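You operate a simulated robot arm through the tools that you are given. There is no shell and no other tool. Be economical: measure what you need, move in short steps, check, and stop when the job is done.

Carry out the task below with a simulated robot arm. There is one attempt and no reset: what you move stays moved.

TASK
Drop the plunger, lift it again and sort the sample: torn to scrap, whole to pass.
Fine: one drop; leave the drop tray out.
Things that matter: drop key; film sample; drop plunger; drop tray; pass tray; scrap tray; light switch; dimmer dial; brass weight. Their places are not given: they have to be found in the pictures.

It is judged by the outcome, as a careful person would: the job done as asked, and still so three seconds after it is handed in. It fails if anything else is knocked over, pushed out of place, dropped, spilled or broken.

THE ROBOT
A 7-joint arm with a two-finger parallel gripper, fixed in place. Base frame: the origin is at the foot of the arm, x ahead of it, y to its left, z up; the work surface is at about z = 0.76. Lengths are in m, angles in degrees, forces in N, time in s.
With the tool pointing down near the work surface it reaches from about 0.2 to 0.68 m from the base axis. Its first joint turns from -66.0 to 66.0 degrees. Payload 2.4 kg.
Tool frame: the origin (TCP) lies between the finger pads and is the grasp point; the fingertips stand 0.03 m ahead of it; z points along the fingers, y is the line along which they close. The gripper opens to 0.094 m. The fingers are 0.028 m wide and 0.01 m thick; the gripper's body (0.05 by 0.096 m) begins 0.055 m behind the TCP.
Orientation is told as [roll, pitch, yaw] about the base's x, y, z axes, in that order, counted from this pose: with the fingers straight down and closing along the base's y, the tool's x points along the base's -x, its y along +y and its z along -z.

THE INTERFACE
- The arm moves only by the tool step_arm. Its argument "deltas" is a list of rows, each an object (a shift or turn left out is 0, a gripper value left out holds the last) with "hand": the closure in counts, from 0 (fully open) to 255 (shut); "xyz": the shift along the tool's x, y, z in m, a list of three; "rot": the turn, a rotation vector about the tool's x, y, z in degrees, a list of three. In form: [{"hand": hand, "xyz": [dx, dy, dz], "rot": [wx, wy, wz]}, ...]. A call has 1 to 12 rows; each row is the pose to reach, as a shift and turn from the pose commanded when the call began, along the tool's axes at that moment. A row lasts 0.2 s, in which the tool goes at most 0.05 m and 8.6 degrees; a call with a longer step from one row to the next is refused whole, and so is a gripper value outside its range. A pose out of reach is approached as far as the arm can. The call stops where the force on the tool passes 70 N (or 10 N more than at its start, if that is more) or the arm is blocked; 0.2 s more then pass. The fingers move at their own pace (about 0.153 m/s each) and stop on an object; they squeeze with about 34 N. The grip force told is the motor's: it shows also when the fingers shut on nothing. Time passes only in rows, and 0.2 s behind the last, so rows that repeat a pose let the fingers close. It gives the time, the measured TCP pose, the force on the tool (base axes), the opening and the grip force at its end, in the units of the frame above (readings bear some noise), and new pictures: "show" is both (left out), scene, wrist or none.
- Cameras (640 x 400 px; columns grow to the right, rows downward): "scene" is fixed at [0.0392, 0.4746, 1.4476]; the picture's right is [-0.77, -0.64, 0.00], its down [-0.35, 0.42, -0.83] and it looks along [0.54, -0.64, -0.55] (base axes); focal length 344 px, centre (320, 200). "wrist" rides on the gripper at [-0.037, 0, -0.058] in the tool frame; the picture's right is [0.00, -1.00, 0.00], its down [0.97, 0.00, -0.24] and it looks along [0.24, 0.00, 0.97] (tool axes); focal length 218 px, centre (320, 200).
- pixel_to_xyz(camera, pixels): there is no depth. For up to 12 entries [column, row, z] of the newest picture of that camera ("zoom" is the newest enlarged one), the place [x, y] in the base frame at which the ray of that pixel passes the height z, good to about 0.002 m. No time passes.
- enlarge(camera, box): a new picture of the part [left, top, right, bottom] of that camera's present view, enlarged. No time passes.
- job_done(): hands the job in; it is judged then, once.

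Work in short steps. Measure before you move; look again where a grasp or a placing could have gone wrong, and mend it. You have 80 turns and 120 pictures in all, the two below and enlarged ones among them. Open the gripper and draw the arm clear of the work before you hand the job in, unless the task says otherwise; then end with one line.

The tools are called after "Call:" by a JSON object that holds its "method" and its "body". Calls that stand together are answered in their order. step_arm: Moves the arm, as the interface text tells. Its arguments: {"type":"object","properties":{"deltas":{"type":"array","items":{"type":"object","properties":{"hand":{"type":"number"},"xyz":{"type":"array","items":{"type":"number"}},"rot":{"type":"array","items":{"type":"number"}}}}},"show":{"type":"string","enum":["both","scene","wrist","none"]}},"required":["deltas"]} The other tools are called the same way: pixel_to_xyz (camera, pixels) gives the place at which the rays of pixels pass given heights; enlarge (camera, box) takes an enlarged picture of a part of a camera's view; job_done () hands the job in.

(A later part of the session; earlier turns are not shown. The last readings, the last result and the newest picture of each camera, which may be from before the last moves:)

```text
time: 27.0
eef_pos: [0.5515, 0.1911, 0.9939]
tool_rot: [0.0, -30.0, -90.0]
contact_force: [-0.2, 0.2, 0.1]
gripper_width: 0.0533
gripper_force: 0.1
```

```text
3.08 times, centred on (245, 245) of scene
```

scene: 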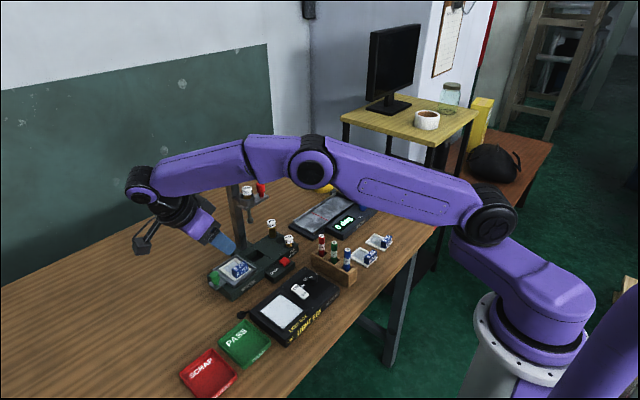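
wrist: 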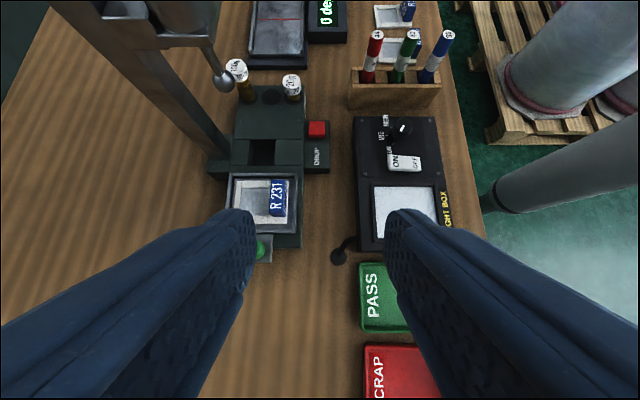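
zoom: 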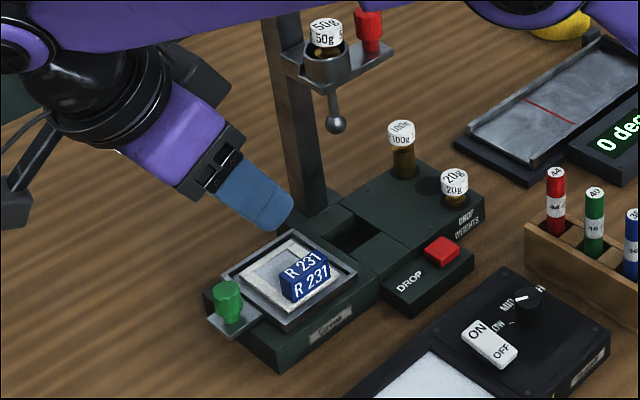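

Tray out, sample in it. Straighten the tool and hover above the sample.

Call:
{"method": "step_arm", "body": {"deltas": [{"xyz": [-0.01, 0.01, -0.01], "rot": [0, 8, 0]}, {"xyz": [-0.03, 0.025, 0.01], "rot": [0, 16, 0]}, {"xyz": [-0.05, 0.04, 0.025], "rot": [0, 24, 0]}, {"xyz": [-0.065, 0.05, 0.0375], "rot": [0, 30, 0]}, {"xyz": [-0.065, 0.05, 0.0375], "rot": [0, 30, 0]}]}}

Call:
{"method": "enlarge", "body": {"camera": "wrist", "box": [240, 130, 480, 280]}}

```text
time: 28.2
eef_pos: [0.6032, 0.1171, 0.9936]
tool_rot: [0.1, 0.0, -90.0]
contact_force: [-0.7, 0.0, 0.5]
gripper_width: 0.0534
gripper_force: 0.1
```

scene: 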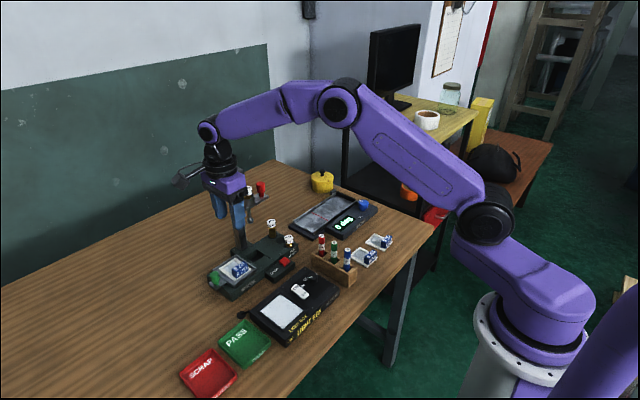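
wrist: 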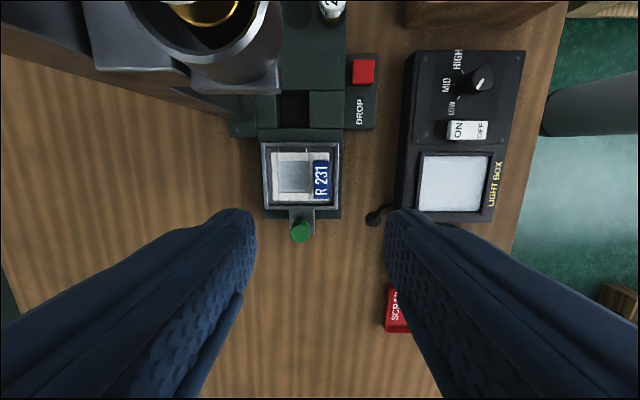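

```text
2.67 times, centred on (360, 205) of wrist
```

zoom: 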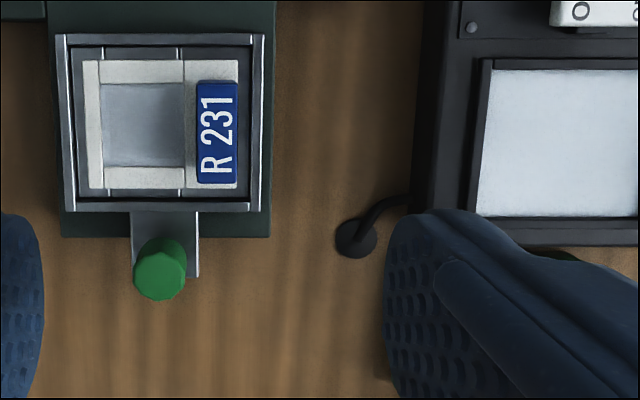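

Call:
{"method": "pixel_to_xyz", "body": {"camera": "zoom", "pixels": [[217, 132, 0.82], [217, 132, 0.83], [217, 84, 0.825], [217, 182, 0.825], [197, 132, 0.825], [237, 132, 0.825], [85, 62, 0.805], [240, 188, 0.805]]}}

Call:
{"method": "enlarge", "body": {"camera": "scene", "box": [200, 240, 280, 310]}}

Call:
{"method": "enlarge", "body": {"camera": "wrist", "box": [390, 40, 540, 230]}}

```text
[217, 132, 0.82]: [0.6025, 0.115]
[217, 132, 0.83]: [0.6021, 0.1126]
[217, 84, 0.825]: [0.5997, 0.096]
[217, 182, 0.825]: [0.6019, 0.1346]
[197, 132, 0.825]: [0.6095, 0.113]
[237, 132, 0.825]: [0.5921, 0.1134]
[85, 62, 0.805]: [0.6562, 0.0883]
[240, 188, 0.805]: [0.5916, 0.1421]
```

```text
5.71 times, centred on (240, 275) of scene
```

zoom: 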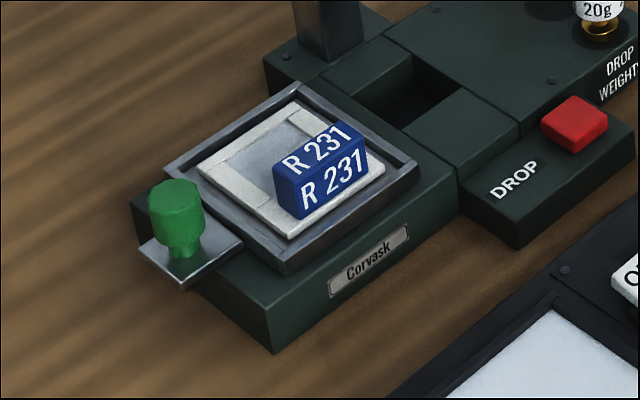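

```text
2.11 times, centred on (465, 135) of wrist
```

zoom: 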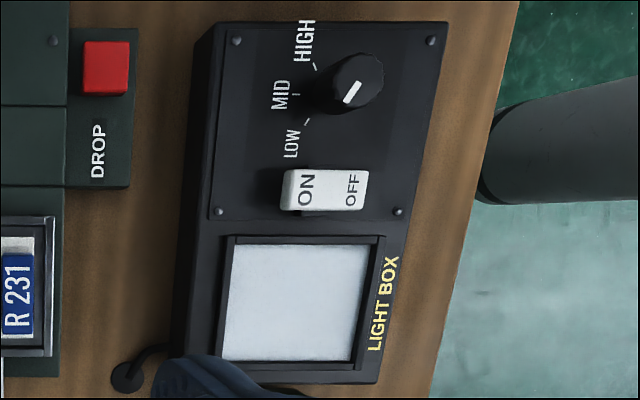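

Call:
{"method": "pixel_to_xyz", "body": {"camera": "scene", "pixels": [[239.1, 267.1, 0.81], [239.1, 267.1, 0.82], [239.1, 267.1, 0.83], [235.6, 285.5, 0.8], [235.6, 285.5, 0.81]]}}

Call:
{"method": "pixel_to_xyz", "body": {"camera": "wrist", "pixels": [[455, 183, 0.79], [465, 131, 0.81], [457, 131, 0.81], [479, 131, 0.81], [420, 155, 0.79], [490, 215, 0.79], [478, 80, 0.81], [321, 177, 0.81]]}}

```text
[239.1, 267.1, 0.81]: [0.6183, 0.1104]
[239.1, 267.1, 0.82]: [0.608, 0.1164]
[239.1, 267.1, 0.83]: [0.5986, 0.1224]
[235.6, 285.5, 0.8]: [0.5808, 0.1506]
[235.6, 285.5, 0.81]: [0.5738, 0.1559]
```

```text
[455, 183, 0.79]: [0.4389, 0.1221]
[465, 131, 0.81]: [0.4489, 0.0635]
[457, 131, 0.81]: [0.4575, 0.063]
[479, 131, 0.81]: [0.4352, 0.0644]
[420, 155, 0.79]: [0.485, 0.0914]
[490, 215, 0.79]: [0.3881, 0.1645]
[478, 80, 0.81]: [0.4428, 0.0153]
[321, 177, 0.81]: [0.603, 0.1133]
```

Handle center ≈ (0.6015, 0.115), top ≈ 0.823. Descend to tips at ~0.811 and grip.

Call:
{"method": "step_arm", "body": {"deltas": [{"hand": 140, "xyz": [-0.002, -0.0015, 0.04]}, {"xyz": [-0.002, -0.0015, 0.08]}, {"xyz": [-0.002, -0.0015, 0.12]}, {"xyz": [-0.002, -0.0015, 0.14]}, {"xyz": [-0.002, -0.0015, 0.152]}, {"xyz": [-0.002, -0.0015, 0.152]}], "show": "wrist"}}

Call:
{"method": "enlarge", "body": {"camera": "scene", "box": [190, 220, 280, 310]}}

```text
time: 29.6
eef_pos: [0.6002, 0.1141, 0.8411]
tool_rot: [0.0, 0.1, -90.1]
contact_force: [1.0, 0.7, -0.1]
gripper_width: 0.0423
gripper_force: 0.0
```

wrist: 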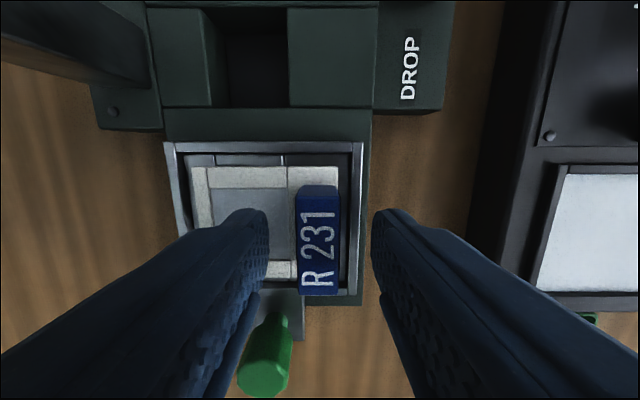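

```text
4.44 times, centred on (235, 265) of scene
```

zoom: 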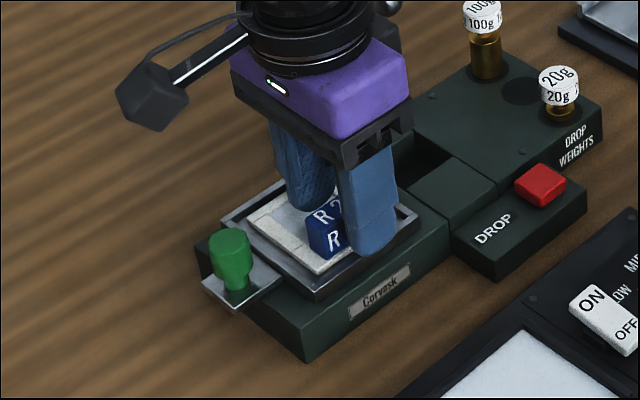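

Handle is centered between the fingers (wrist 318,240). Close and lift 8 cm.

Call:
{"method": "step_arm", "body": {"deltas": [{"hand": 255}, {"hand": 255}, {"hand": 255}, {"xyz": [0, 0, -0.015]}, {"xyz": [0, 0, -0.03]}, {"xyz": [0, 0, -0.055]}, {"xyz": [0, 0, -0.08]}, {"xyz": [0, 0, -0.08]}]}}

Call:
{"method": "enlarge", "body": {"camera": "scene", "box": [190, 200, 280, 310]}}

```text
time: 31.4
eef_pos: [0.6004, 0.1135, 0.9219]
tool_rot: [0.0, 0.0, -90.0]
contact_force: [-0.6, -0.5, 0.2]
gripper_width: 0.0146
gripper_force: 34.7
```

scene: 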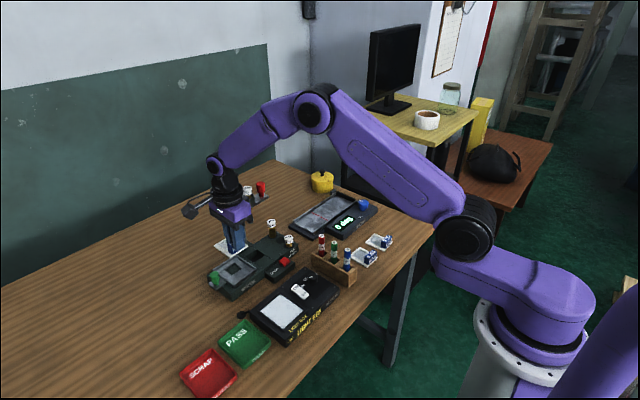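
wrist: 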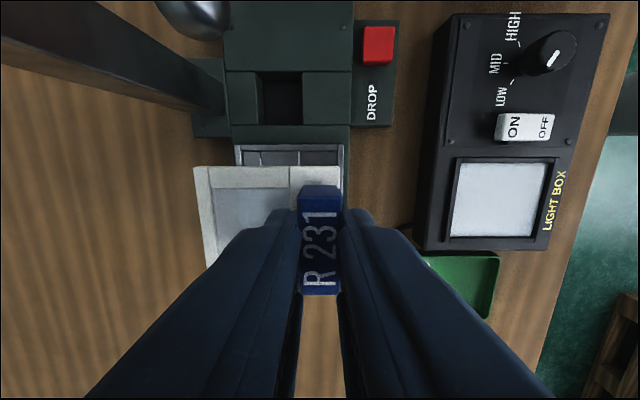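

```text
3.64 times, centred on (235, 255) of scene
```

zoom: 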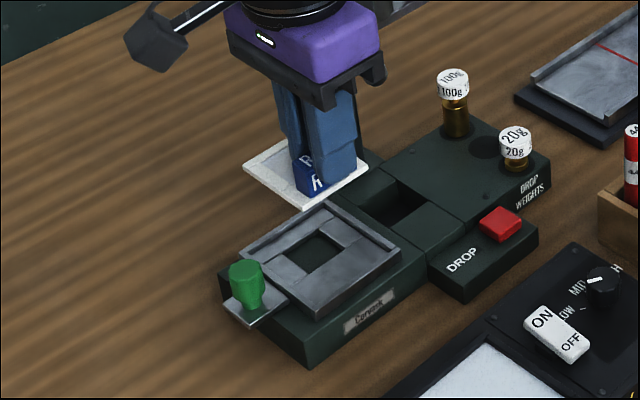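

Sample held. Measure the light-box window and trays from here.

Call:
{"method": "pixel_to_xyz", "body": {"camera": "wrist", "pixels": [[459, 163, 0.785], [546, 164, 0.785], [450, 236, 0.785], [532, 236, 0.785], [440, 155, 0.79], [558, 158, 0.79], [520, 127, 0.805], [546, 127, 0.81], [500, 127, 0.81], [556, 55, 0.815]]}}

Call:
{"method": "enlarge", "body": {"camera": "scene", "box": [240, 260, 350, 350]}}

```text
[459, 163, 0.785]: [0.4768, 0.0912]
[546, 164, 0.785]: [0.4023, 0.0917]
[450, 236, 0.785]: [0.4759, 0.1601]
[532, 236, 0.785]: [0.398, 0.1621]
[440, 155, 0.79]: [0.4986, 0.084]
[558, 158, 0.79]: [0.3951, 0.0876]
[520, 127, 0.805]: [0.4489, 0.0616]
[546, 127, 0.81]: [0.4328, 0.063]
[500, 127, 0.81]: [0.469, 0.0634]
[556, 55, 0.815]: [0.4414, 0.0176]
```

```text
4.44 times, centred on (295, 305) of scene
```

zoom: 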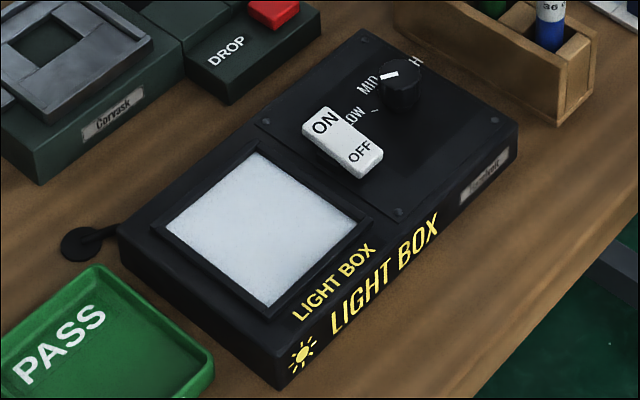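

Window center (0.438, 0.126). Move the sample over it to inspect under light (TCP 0.416, 0.125).

Call:
{"method": "step_arm", "body": {"deltas": [{"xyz": [0.003, -0.04, 0]}, {"xyz": [0.006, -0.08, 0]}, {"xyz": [0.009, -0.12, 0]}, {"xyz": [0.0115, -0.16, 0]}, {"xyz": [0.0115, -0.1845, 0.02]}, {"xyz": [0.0115, -0.1845, 0.05]}, {"xyz": [0.0115, -0.1845, 0.06]}, {"xyz": [0.0115, -0.1845, 0.06]}]}}

Call:
{"method": "enlarge", "body": {"camera": "scene", "box": [220, 240, 350, 350]}}

```text
time: 33.2
eef_pos: [0.4165, 0.126, 0.8627]
tool_rot: [0.0, 0.0, -90.0]
contact_force: [-0.8, 0.1, -0.8]
gripper_width: 0.0146
gripper_force: 33.9
```

scene: 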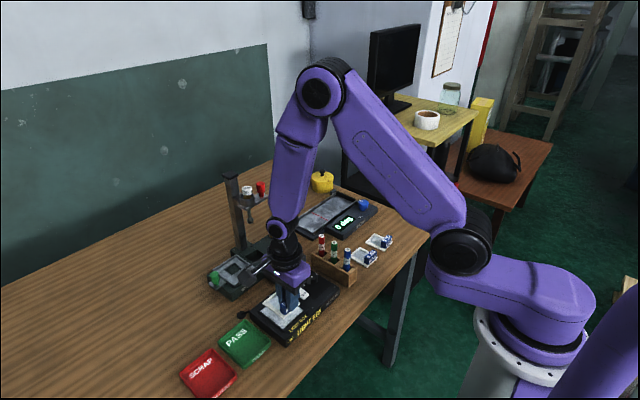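
wrist: 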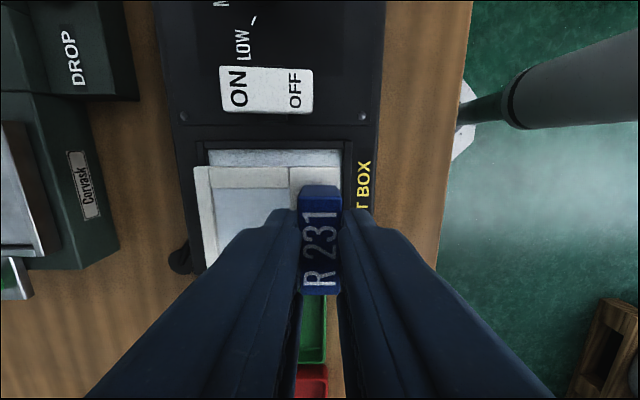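

```text
3.64 times, centred on (285, 295) of scene
```

zoom: 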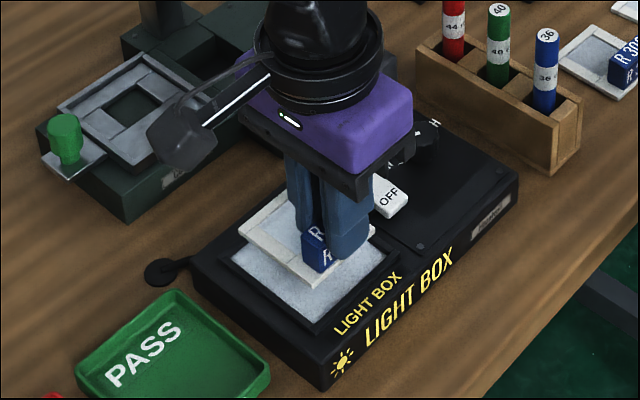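

Call:
{"method": "pixel_to_xyz", "body": {"camera": "wrist", "pixels": [[195, 170, 0.822], [340, 170, 0.822], [208, 152, 0.785], [342, 152, 0.785], [205, 268, 0.822], [193, 142, 0.79], [352, 142, 0.79]]}}

```text
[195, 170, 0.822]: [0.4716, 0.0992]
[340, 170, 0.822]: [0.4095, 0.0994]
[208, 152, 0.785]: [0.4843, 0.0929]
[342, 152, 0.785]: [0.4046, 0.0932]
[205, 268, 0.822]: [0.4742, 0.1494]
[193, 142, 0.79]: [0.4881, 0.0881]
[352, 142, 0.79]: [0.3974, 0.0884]
```

Well centered. Lower gently to touch.

Call:
{"method": "step_arm", "body": {"deltas": [{"xyz": [0, 0, 0.01]}, {"xyz": [0, 0, 0.018]}, {"xyz": [0, 0, 0.024]}, {"xyz": [0, 0, 0.028]}, {"xyz": [0, 0, 0.028]}], "show": "wrist"}}

Call:
{"method": "enlarge", "body": {"camera": "scene", "box": [240, 270, 330, 340]}}

```text
time: 34.4
eef_pos: [0.4152, 0.1256, 0.8348]
tool_rot: [-0.1, -0.1, -90.0]
contact_force: [-3.7, -2.4, 23.9]
gripper_width: 0.0149
gripper_force: 34.5
```

wrist: 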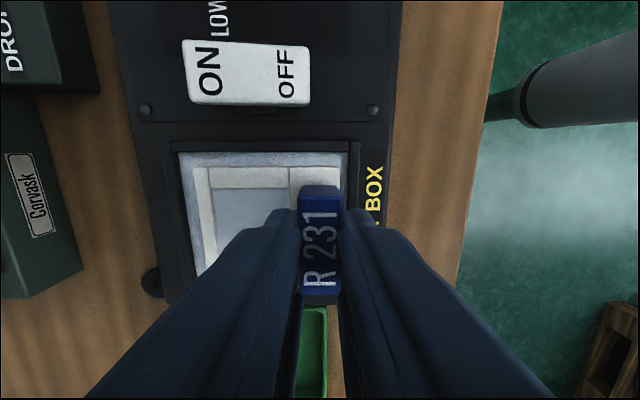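

```text
5.71 times, centred on (285, 305) of scene
```

zoom: 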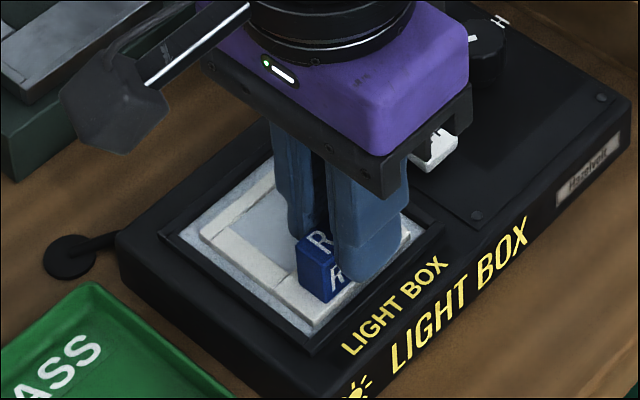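

On the glass (24 N). Ease off, release, go up.

Call:
{"method": "step_arm", "body": {"deltas": [{"hand": 255, "xyz": [0, 0, -0.003]}, {"hand": 150, "xyz": [0, 0, -0.003]}, {"hand": 150, "xyz": [0, 0, -0.003]}, {"hand": 150, "xyz": [0, 0, -0.03]}, {"hand": 150, "xyz": [0, 0, -0.07]}, {"hand": 255, "xyz": [-0.03, 0.02, -0.08]}, {"hand": 255, "xyz": [-0.063, 0.046, -0.08]}, {"hand": 255, "xyz": [-0.063, 0.046, -0.08]}]}}

Call:
{"method": "enlarge", "body": {"camera": "scene", "box": [240, 250, 350, 340]}}

```text
time: 36.2
eef_pos: [0.4632, 0.0616, 0.9138]
tool_rot: [0.0, 0.1, -90.0]
contact_force: [0.5, 0.1, 0.1]
gripper_width: 0.0002
gripper_force: 33.4
```

scene: 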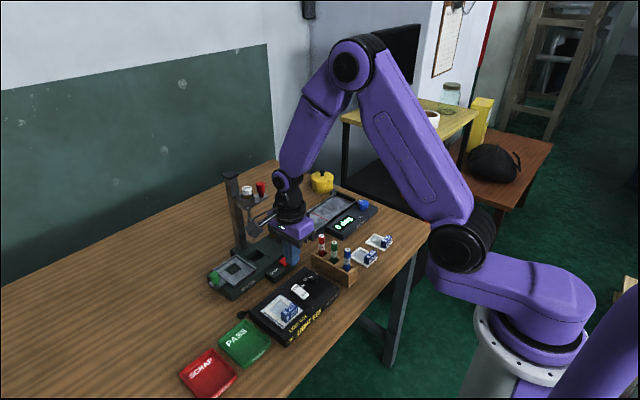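
wrist: 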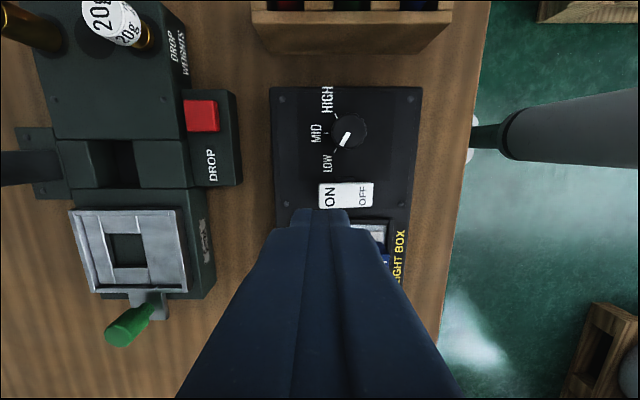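

```text
4.44 times, centred on (295, 295) of scene
```

zoom: 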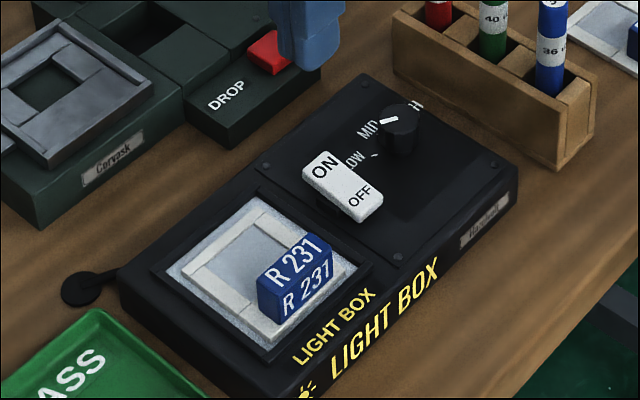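

Call:
{"method": "pixel_to_xyz", "body": {"camera": "wrist", "pixels": [[322, 195, 0.81], [346, 195, 0.808], [374, 195, 0.805], [346, 183, 0.808], [346, 208, 0.808], [350, 130, 0.815]]}}

Call:
{"method": "pixel_to_xyz", "body": {"camera": "zoom", "pixels": [[323, 172, 0.81], [341, 186, 0.805], [341, 186, 0.81], [323, 172, 0.815], [362, 200, 0.805]]}}

```text
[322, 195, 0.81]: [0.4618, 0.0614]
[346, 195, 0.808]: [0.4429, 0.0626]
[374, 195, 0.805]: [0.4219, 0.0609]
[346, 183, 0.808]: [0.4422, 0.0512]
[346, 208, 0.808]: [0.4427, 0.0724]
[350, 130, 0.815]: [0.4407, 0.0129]
```

```text
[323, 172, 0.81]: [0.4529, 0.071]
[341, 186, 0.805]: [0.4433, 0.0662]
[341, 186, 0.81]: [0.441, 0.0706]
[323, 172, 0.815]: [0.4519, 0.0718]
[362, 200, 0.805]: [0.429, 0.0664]
```

Press the ON end at about (0.460, 0.062).

Call:
{"method": "step_arm", "body": {"deltas": [{"hand": 255, "xyz": [0, -0.003, 0.04]}, {"xyz": [0, -0.003, 0.065]}, {"xyz": [0, -0.003, 0.072]}, {"xyz": [0, -0.003, 0.078]}, {"xyz": [0, -0.003, 0.082]}, {"xyz": [0, -0.003, 0.086]}, {"xyz": [0, -0.003, 0.09]}]}}

Call:
{"method": "enlarge", "body": {"camera": "scene", "box": [240, 250, 350, 340]}}

```text
time: 37.5
eef_pos: [0.4605, 0.0622, 0.8346]
tool_rot: [0.1, 0.0, -90.1]
contact_force: [-6.8, -0.4, 24.5]
gripper_width: 0.0
gripper_force: 33.4
stopped in row 6: the force on the tool passed its limit (the readings are from after the stop); the commanded pose is now the measured one
```

scene: 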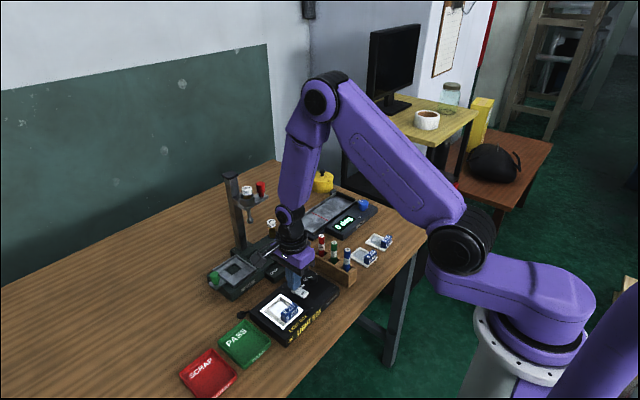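
wrist: 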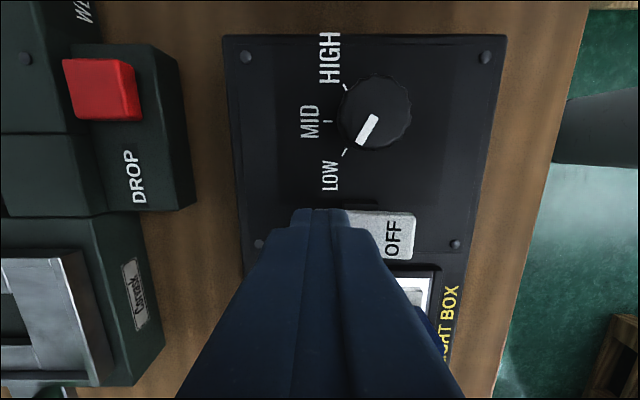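

```text
4.44 times, centred on (295, 295) of scene
```

zoom: 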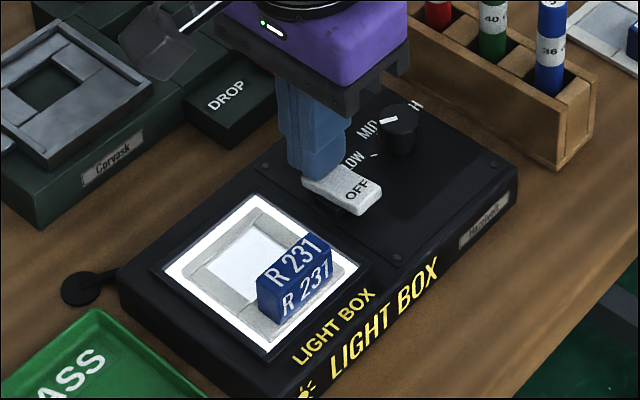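

The light is on. Draw back and look at the film from above.

Call:
{"method": "step_arm", "body": {"deltas": [{"hand": 255, "xyz": [0, 0, -0.04]}, {"xyz": [0, 0, -0.08]}, {"xyz": [0.04, 0, -0.1]}, {"xyz": [0.08, -0.01, -0.1]}, {"xyz": [0.115, -0.02, -0.08]}, {"xyz": [0.115, -0.02, -0.08]}], "show": "wrist"}}

Call:
{"method": "enlarge", "body": {"camera": "scene", "box": [255, 285, 315, 335]}}

Call:
{"method": "enlarge", "body": {"camera": "wrist", "box": [240, 110, 400, 210]}}

```text
time: 38.9
eef_pos: [0.4406, 0.178, 0.9145]
tool_rot: [0.2, -0.1, -90.0]
contact_force: [0.0, -0.1, 0.7]
gripper_width: 0.0001
gripper_force: 33.2
```

wrist: 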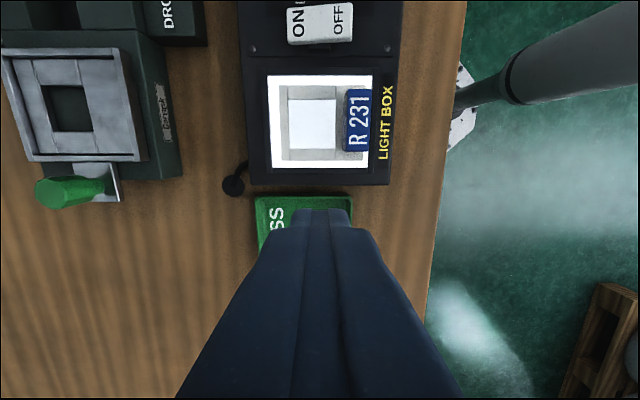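

```text
8.00 times, centred on (285, 310) of scene
```

zoom: 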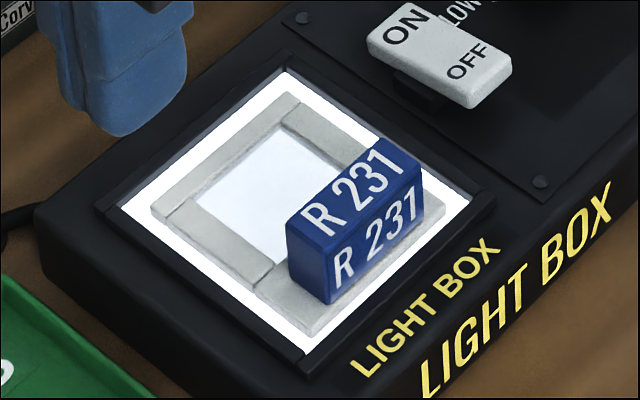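

```text
4.00 times, centred on (320, 160) of wrist
```

zoom: 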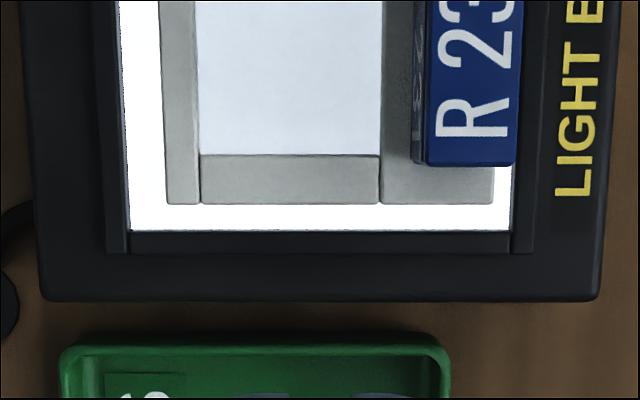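

Call:
{"method": "enlarge", "body": {"camera": "wrist", "box": [260, 80, 370, 170]}}

```text
4.44 times, centred on (315, 125) of wrist
```

zoom: 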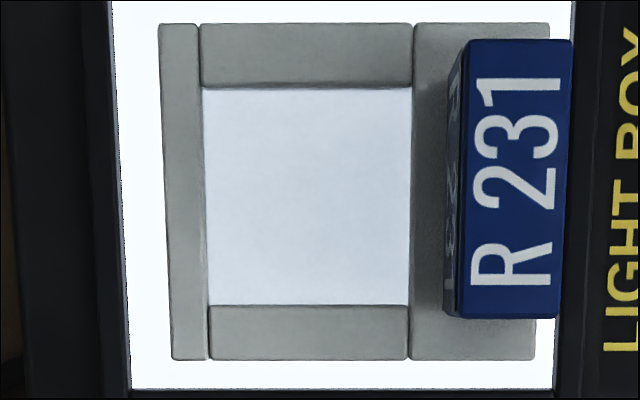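

The film shows uniformly; check at greater magnification for a hairline.

Call:
{"method": "enlarge", "body": {"camera": "wrist", "box": [284, 96, 342, 160]}}

Call:
{"method": "enlarge", "body": {"camera": "scene", "box": [272, 297, 302, 320]}}

```text
6.25 times, centred on (313, 128) of wrist
```

zoom: 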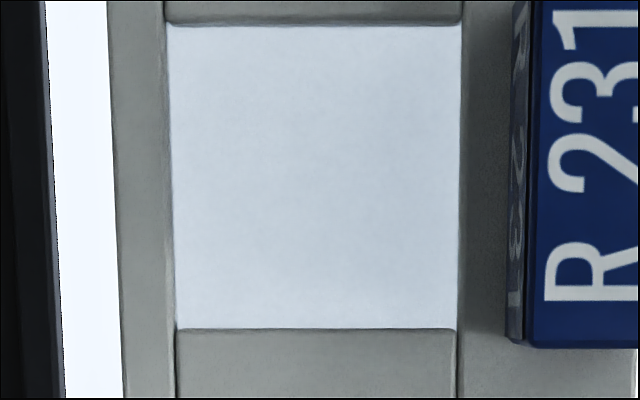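

```text
16.00 times, centred on (287, 308) of scene
```

zoom: 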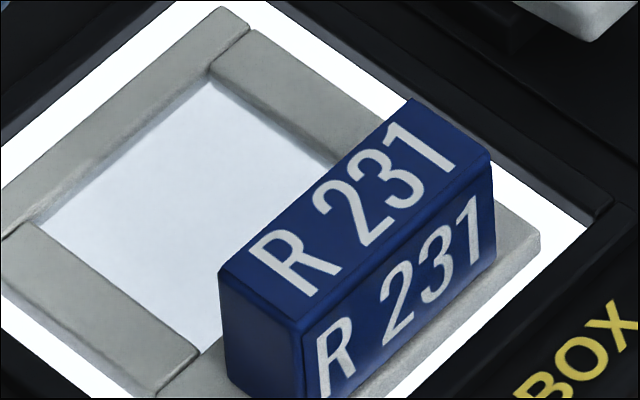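

No tear at LOW. To be sure, I'll raise the dimmer and look again; measure the dial first.

Call:
{"method": "enlarge", "body": {"camera": "scene", "box": [290, 260, 335, 295]}}

Call:
{"method": "pixel_to_xyz", "body": {"camera": "scene", "pixels": [[313.5, 274, 0.8], [313.5, 274, 0.81], [313.5, 274, 0.82]]}}

```text
11.43 times, centred on (312, 278) of scene
```

zoom: 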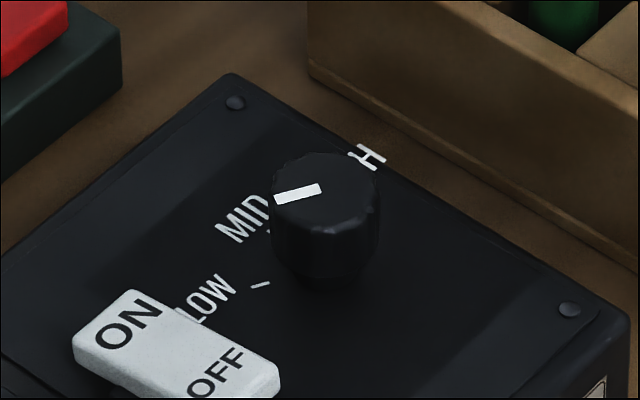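

```text
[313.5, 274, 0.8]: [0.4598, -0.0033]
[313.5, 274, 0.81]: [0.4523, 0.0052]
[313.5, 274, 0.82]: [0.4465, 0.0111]
```

Rotate back to yaw +10° while moving above the dial (0.441, 0.0135).

Call:
{"method": "step_arm", "body": {"deltas": [{"hand": 130, "xyz": [-0.014, 0, -0.01], "rot": [0, 0, -8.4]}, {"xyz": [-0.028, 0, -0.02], "rot": [0, 0, -16.8]}, {"xyz": [-0.042, 0, -0.02], "rot": [0, 0, -25.2]}, {"xyz": [-0.056, 0, -0.02], "rot": [0, 0, -33.6]}, {"xyz": [-0.07, 0, -0.02], "rot": [0, 0, -42]}, {"xyz": [-0.084, 0, -0.02], "rot": [0, 0, -50.4]}, {"xyz": [-0.098, 0, -0.02], "rot": [0, 0, -58.8]}, {"xyz": [-0.112, 0, -0.02], "rot": [0, 0, -67.2]}, {"xyz": [-0.126, 0, -0.02], "rot": [0, 0, -75.6]}, {"xyz": [-0.14, 0, -0.02], "rot": [0, 0, -84]}, {"xyz": [-0.154, 0, -0.02], "rot": [0, 0, -92.4]}, {"xyz": [-0.1645, 0.0005, -0.02], "rot": [0, 0, -100]}]}}

```text
time: 41.5
eef_pos: [0.4418, 0.0123, 0.9345]
tool_rot: [0.0, -0.3, 10.2]
contact_force: [-0.5, 0.8, -1.2]
gripper_width: 0.0458
gripper_force: 0.1
```

scene: 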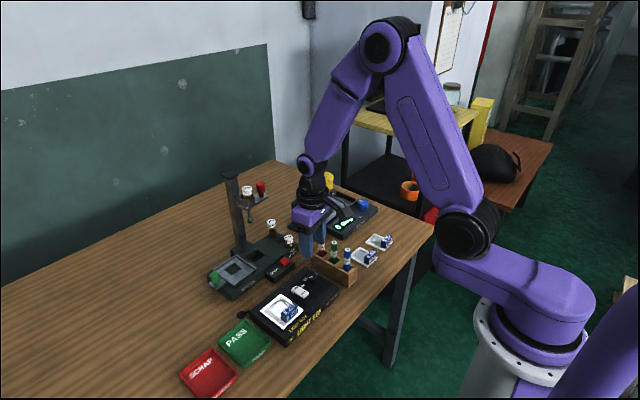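
wrist: 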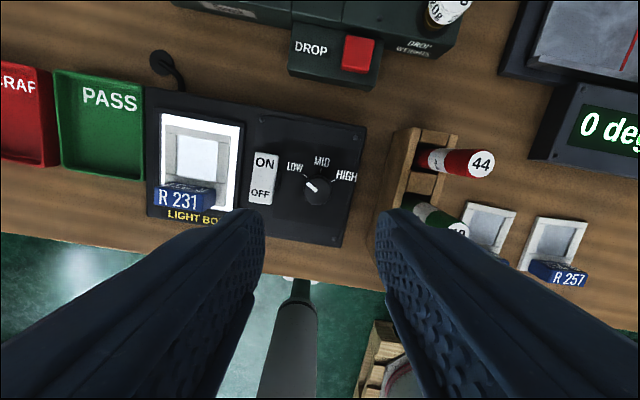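

Call:
{"method": "pixel_to_xyz", "body": {"camera": "wrist", "pixels": [[316, 186, 0.815], [316, 186, 0.82], [481, 163, 0.86], [398, 200, 0.8], [398, 200, 0.82], [312, 200, 0.79]]}}

Call:
{"method": "enlarge", "body": {"camera": "wrist", "box": [250, 120, 480, 240]}}

```text
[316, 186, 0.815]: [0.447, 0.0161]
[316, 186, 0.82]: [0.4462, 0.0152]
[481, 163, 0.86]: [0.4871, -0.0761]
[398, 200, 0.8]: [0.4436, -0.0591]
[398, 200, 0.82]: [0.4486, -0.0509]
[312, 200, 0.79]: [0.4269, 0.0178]
```

```text
2.78 times, centred on (365, 180) of wrist
```

zoom: 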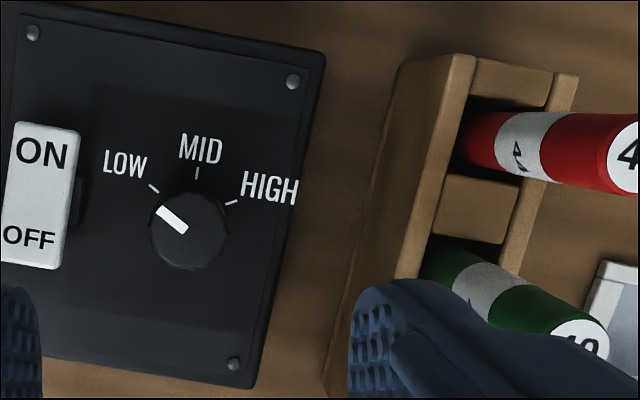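

Dial at about (0.443, 0.0145). Descend around it and close.

Call:
{"method": "step_arm", "body": {"deltas": [{"xyz": [-0.0016, 0.002, 0.04]}, {"xyz": [-0.0016, 0.002, 0.075]}, {"xyz": [-0.0016, 0.002, 0.095]}, {"xyz": [-0.0016, 0.002, 0.103]}, {"hand": 255, "xyz": [-0.0016, 0.002, 0.103]}, {"hand": 255, "xyz": [-0.0016, 0.002, 0.103]}, {"hand": 255, "xyz": [-0.0016, 0.002, 0.103]}], "show": "wrist"}}

```text
time: 43.1
eef_pos: [0.4431, 0.0153, 0.8306]
tool_rot: [-0.1, -0.2, 10.0]
contact_force: [-0.6, 4.1, -1.4]
gripper_width: 0.0233
gripper_force: 45.2
```

wrist: 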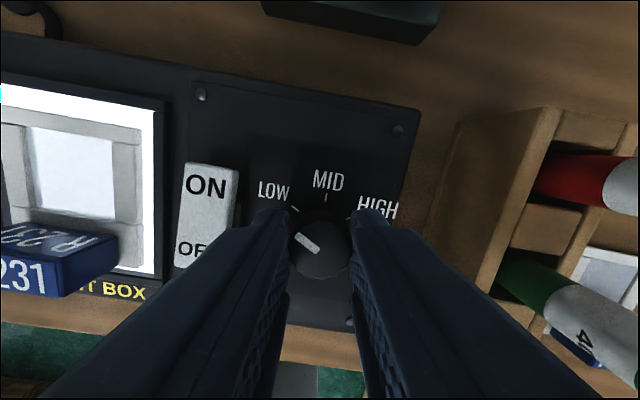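

Dial gripped. Turn clockwise about 100° toward HIGH.

Call:
{"method": "step_arm", "body": {"deltas": [{"rot": [0, 0, 8.4]}, {"rot": [0, 0, 16.8]}, {"rot": [0, 0, 25.2]}, {"rot": [0, 0, 33.6]}, {"rot": [0, 0, 42]}, {"rot": [0, 0, 50.4]}, {"rot": [0, 0, 58.8]}, {"rot": [0, 0, 67.2]}, {"rot": [0, 0, 75.6]}, {"rot": [0, 0, 84]}, {"rot": [0, 0, 92.4]}, {"rot": [0, 0, 100.8]}]}}

Call:
{"method": "enlarge", "body": {"camera": "scene", "box": [255, 275, 325, 335]}}

```text
time: 45.7
eef_pos: [0.4418, 0.0131, 0.8294]
tool_rot: [0.1, 0.1, -91.2]
contact_force: [-8.6, -17.4, 11.2]
gripper_width: 0.0233
gripper_force: 44.8
```

scene: 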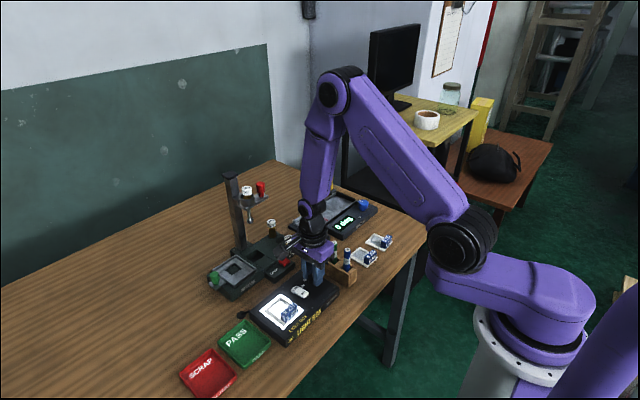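
wrist: 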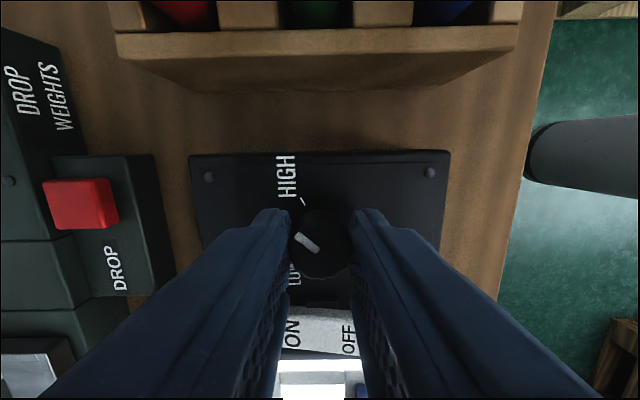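

```text
6.67 times, centred on (290, 305) of scene
```

zoom: 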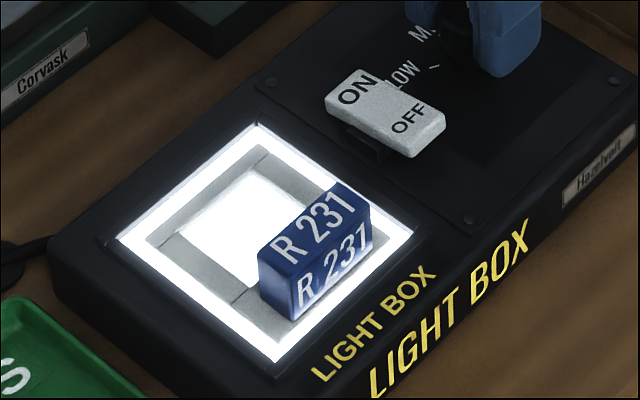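

Brighter now (HIGH). Release, and look again from above.

Call:
{"method": "step_arm", "body": {"deltas": [{"hand": 130, "rot": [0, 0, 0]}, {"hand": 130}, {"xyz": [0, 0, -0.04]}, {"xyz": [0, 0, -0.08]}, {"xyz": [0.045, 0, -0.09]}, {"xyz": [0.09, 0, -0.09]}, {"xyz": [0.135, 0, -0.09]}, {"xyz": [0.165, 0, -0.085]}, {"xyz": [0.165, 0, -0.085]}], "show": "none"}}

Call:
{"method": "enlarge", "body": {"camera": "wrist", "box": [260, 80, 370, 170]}}

Call:
{"method": "enlarge", "body": {"camera": "scene", "box": [255, 265, 335, 335]}}

```text
time: 47.7
eef_pos: [0.4438, 0.1806, 0.915]
tool_rot: [0.3, -0.1, -90.7]
contact_force: [-0.5, 0.6, -0.6]
gripper_width: 0.0462
gripper_force: 0.0
```

```text
4.44 times, centred on (315, 125) of wrist
```

zoom: 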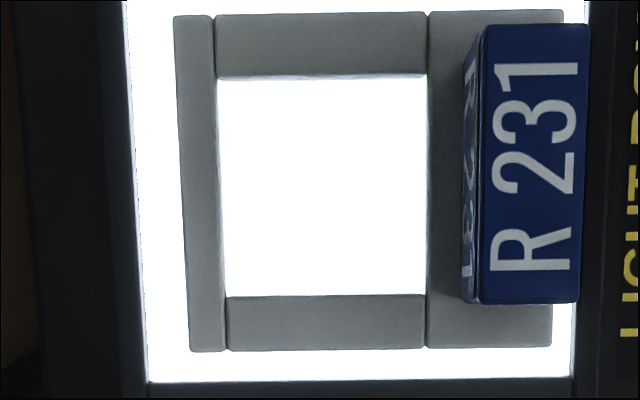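

```text
5.71 times, centred on (295, 300) of scene
```

zoom: 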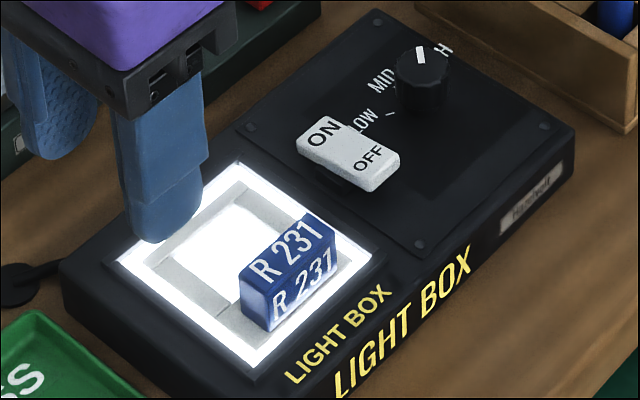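

HIGH washes out. I'll turn it back through MID (looking there too) and on to LOW, restoring the dial.

Call:
{"method": "step_arm", "body": {"deltas": [{"xyz": [-0.04, 0, -0.01]}, {"xyz": [-0.08, 0, -0.01]}, {"xyz": [-0.12, 0, -0.01]}, {"xyz": [-0.16, 0, 0]}, {"xyz": [-0.166, -0.001, 0.03]}, {"xyz": [-0.166, -0.001, 0.06]}, {"xyz": [-0.166, -0.001, 0.083]}, {"hand": 255, "xyz": [-0.166, -0.001, 0.083]}, {"hand": 255, "xyz": [-0.166, -0.001, 0.083]}, {"hand": 255, "xyz": [-0.166, -0.001, 0.083]}], "show": "wrist"}}

```text
time: 49.9
eef_pos: [0.4413, 0.0135, 0.8314]
tool_rot: [0.3, 0.0, -90.8]
contact_force: [1.4, -0.1, 4.4]
gripper_width: 0.0234
gripper_force: 44.5
```

wrist: 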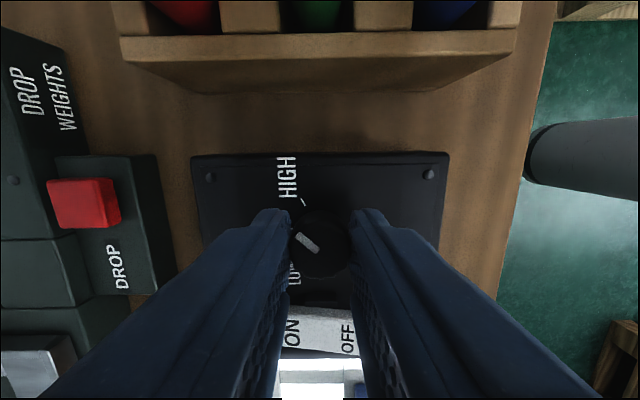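

Turn back 47° to MID and look.

Call:
{"method": "step_arm", "body": {"deltas": [{"rot": [0, 0, -8.4]}, {"rot": [0, 0, -16.8]}, {"rot": [0, 0, -25.2]}, {"rot": [0, 0, -33.6]}, {"rot": [0, 0, -42]}, {"rot": [0, 0, -49]}, {"rot": [0, 0, -49]}], "show": "wrist"}}

Call:
{"method": "enlarge", "body": {"camera": "scene", "box": [265, 290, 310, 325]}}

```text
time: 51.5
eef_pos: [0.4424, 0.015, 0.8327]
tool_rot: [0.2, -0.2, -41.6]
contact_force: [15.5, -2.1, -29.1]
gripper_width: 0.0234
gripper_force: 45.1
```

wrist: 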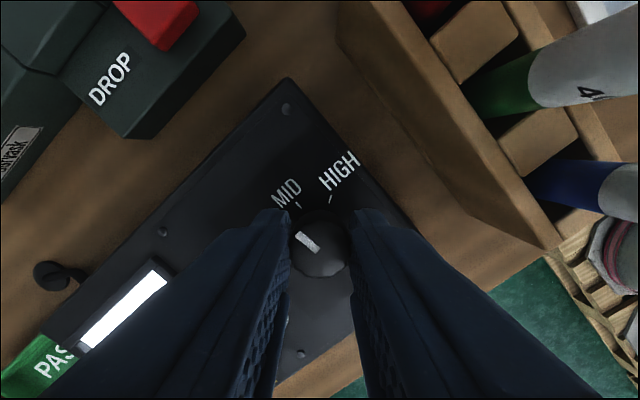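

```text
11.43 times, centred on (288, 308) of scene
```

zoom: 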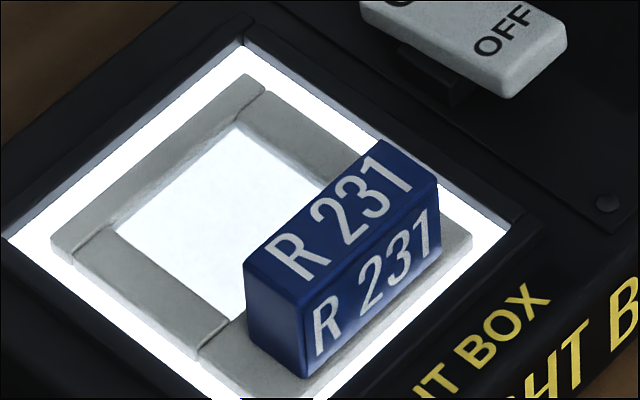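

No tear at MID either: the film is whole. Continue back to LOW.

Call:
{"method": "step_arm", "body": {"deltas": [{"rot": [0, 0, -8.4], "xyz": [0, 0, 0.001]}, {"rot": [0, 0, -16.8], "xyz": [0, 0, 0.001]}, {"rot": [0, 0, -25.2], "xyz": [0, 0, 0.001]}, {"rot": [0, 0, -33.6], "xyz": [0, 0, 0.001]}, {"rot": [0, 0, -42], "xyz": [0, 0, 0.001]}, {"rot": [0, 0, -50.4], "xyz": [0, 0, 0.001]}, {"rot": [0, 0, -51.5], "xyz": [0, 0, 0.001]}], "show": "wrist"}}

```text
time: 53.1
eef_pos: [0.4421, 0.0156, 0.8315]
tool_rot: [0.0, -0.4, 10.1]
contact_force: [11.4, 14.0, 16.8]
gripper_width: 0.0235
gripper_force: 44.8
```

wrist: 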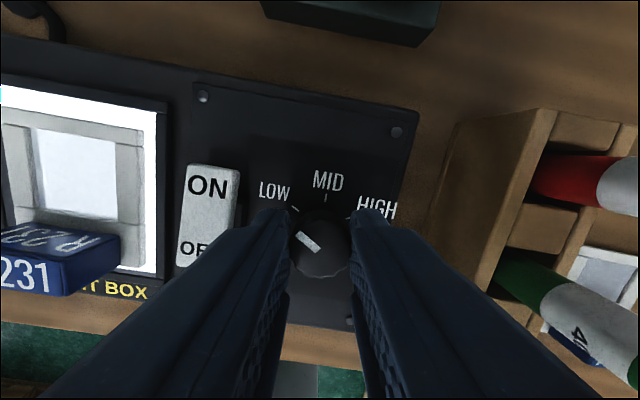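

Dial back at LOW. Release and rise, then rotate to yaw -90 above the switch's OFF end.

Call:
{"method": "step_arm", "body": {"deltas": [{"hand": 130}, {"hand": 130}, {"xyz": [0, 0, -0.04]}, {"xyz": [0, 0, -0.08]}], "show": "none"}}

Call:
{"method": "step_arm", "body": {"deltas": [{"hand": 255, "xyz": [0.001, 0.005, 0], "rot": [0, 0, 8.4]}, {"xyz": [0.002, 0.01, 0], "rot": [0, 0, 16.8]}, {"xyz": [0.003, 0.015, 0], "rot": [0, 0, 25.2]}, {"xyz": [0.004, 0.02, 0], "rot": [0, 0, 33.6]}, {"xyz": [0.005, 0.025, 0], "rot": [0, 0, 42]}, {"xyz": [0.006, 0.03, 0], "rot": [0, 0, 50.4]}, {"xyz": [0.007, 0.035, 0], "rot": [0, 0, 58.8]}, {"xyz": [0.007, 0.04, 0], "rot": [0, 0, 67.2]}, {"xyz": [0.007, 0.045, 0], "rot": [0, 0, 75.6]}, {"xyz": [0.007, 0.049, 0], "rot": [0, 0, 84]}, {"xyz": [0.007, 0.049, 0], "rot": [0, 0, 92.4]}, {"xyz": [0.007, 0.049, 0], "rot": [0, 0, 100.1]}]}}

Call:
{"method": "enlarge", "body": {"camera": "scene", "box": [240, 250, 350, 340]}}

```text
time: 54.1
eef_pos: [0.4409, 0.0142, 0.9131]
tool_rot: [0.0, -0.2, 9.8]
contact_force: [0.1, 0.9, -0.5]
gripper_width: 0.0462
gripper_force: 0.0
```

```text
time: 56.7
eef_pos: [0.4256, 0.0606, 0.9121]
tool_rot: [0.2, 0.0, -90.7]
contact_force: [0.0, -0.7, 0.5]
gripper_width: 0.0
gripper_force: 33.1
```

scene: 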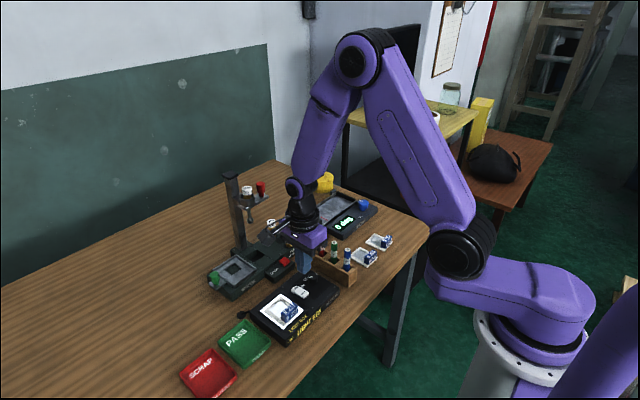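
wrist: 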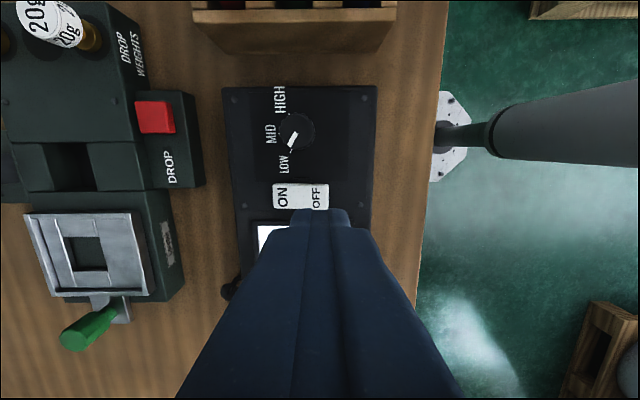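

```text
4.44 times, centred on (295, 295) of scene
```

zoom: 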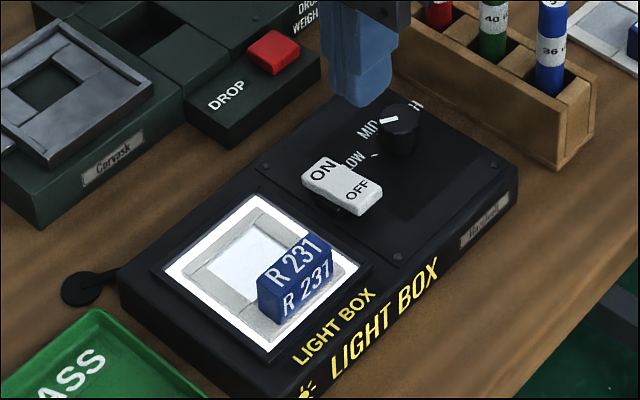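

Press OFF straight below.

Call:
{"method": "step_arm", "body": {"deltas": [{"xyz": [0.001, 0, 0.04]}, {"xyz": [0.001, 0, 0.063]}, {"xyz": [0.001, 0, 0.07]}, {"xyz": [0.001, 0, 0.076]}, {"xyz": [0.001, 0, 0.08]}, {"xyz": [0.001, 0, 0.084]}, {"xyz": [0.001, 0, 0.088]}], "show": "none"}}

Call:
{"method": "enlarge", "body": {"camera": "scene", "box": [240, 250, 350, 340]}}

```text
time: 58.0
eef_pos: [0.4255, 0.0622, 0.8341]
tool_rot: [0.1, 0.0, -90.4]
contact_force: [-9.3, -1.1, 28.6]
gripper_width: 0.0001
gripper_force: 32.9
stopped in row 6: the force on the tool passed its limit (the readings are from after the stop); the commanded pose is now the measured one
```

```text
4.44 times, centred on (295, 295) of scene
```

zoom: 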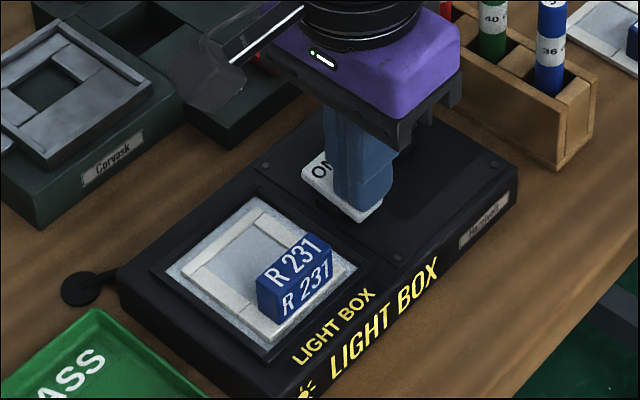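

Light off. Rise and hover over the sample handle with the fingers part-open.

Call:
{"method": "step_arm", "body": {"deltas": [{"xyz": [0, 0, -0.04]}, {"hand": 140, "xyz": [0, 0, -0.08]}, {"xyz": [0.03, -0.005, -0.08]}, {"xyz": [0.063, -0.01, -0.08]}, {"xyz": [0.063, -0.01, -0.08]}], "show": "wrist"}}

```text
time: 59.2
eef_pos: [0.4168, 0.1271, 0.915]
tool_rot: [0.2, 0.0, -90.4]
contact_force: [-0.6, 0.1, 0.3]
gripper_width: 0.0425
gripper_force: 0.1
```

wrist: 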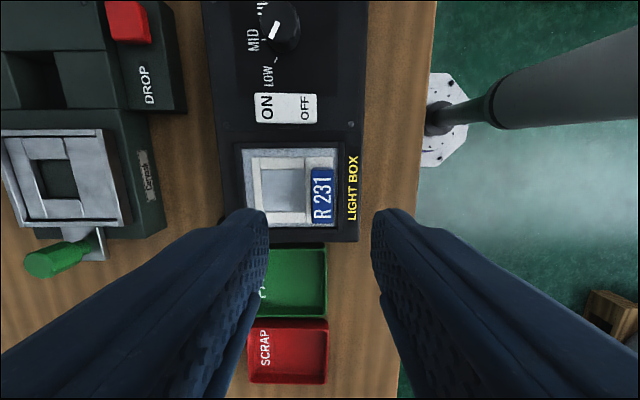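

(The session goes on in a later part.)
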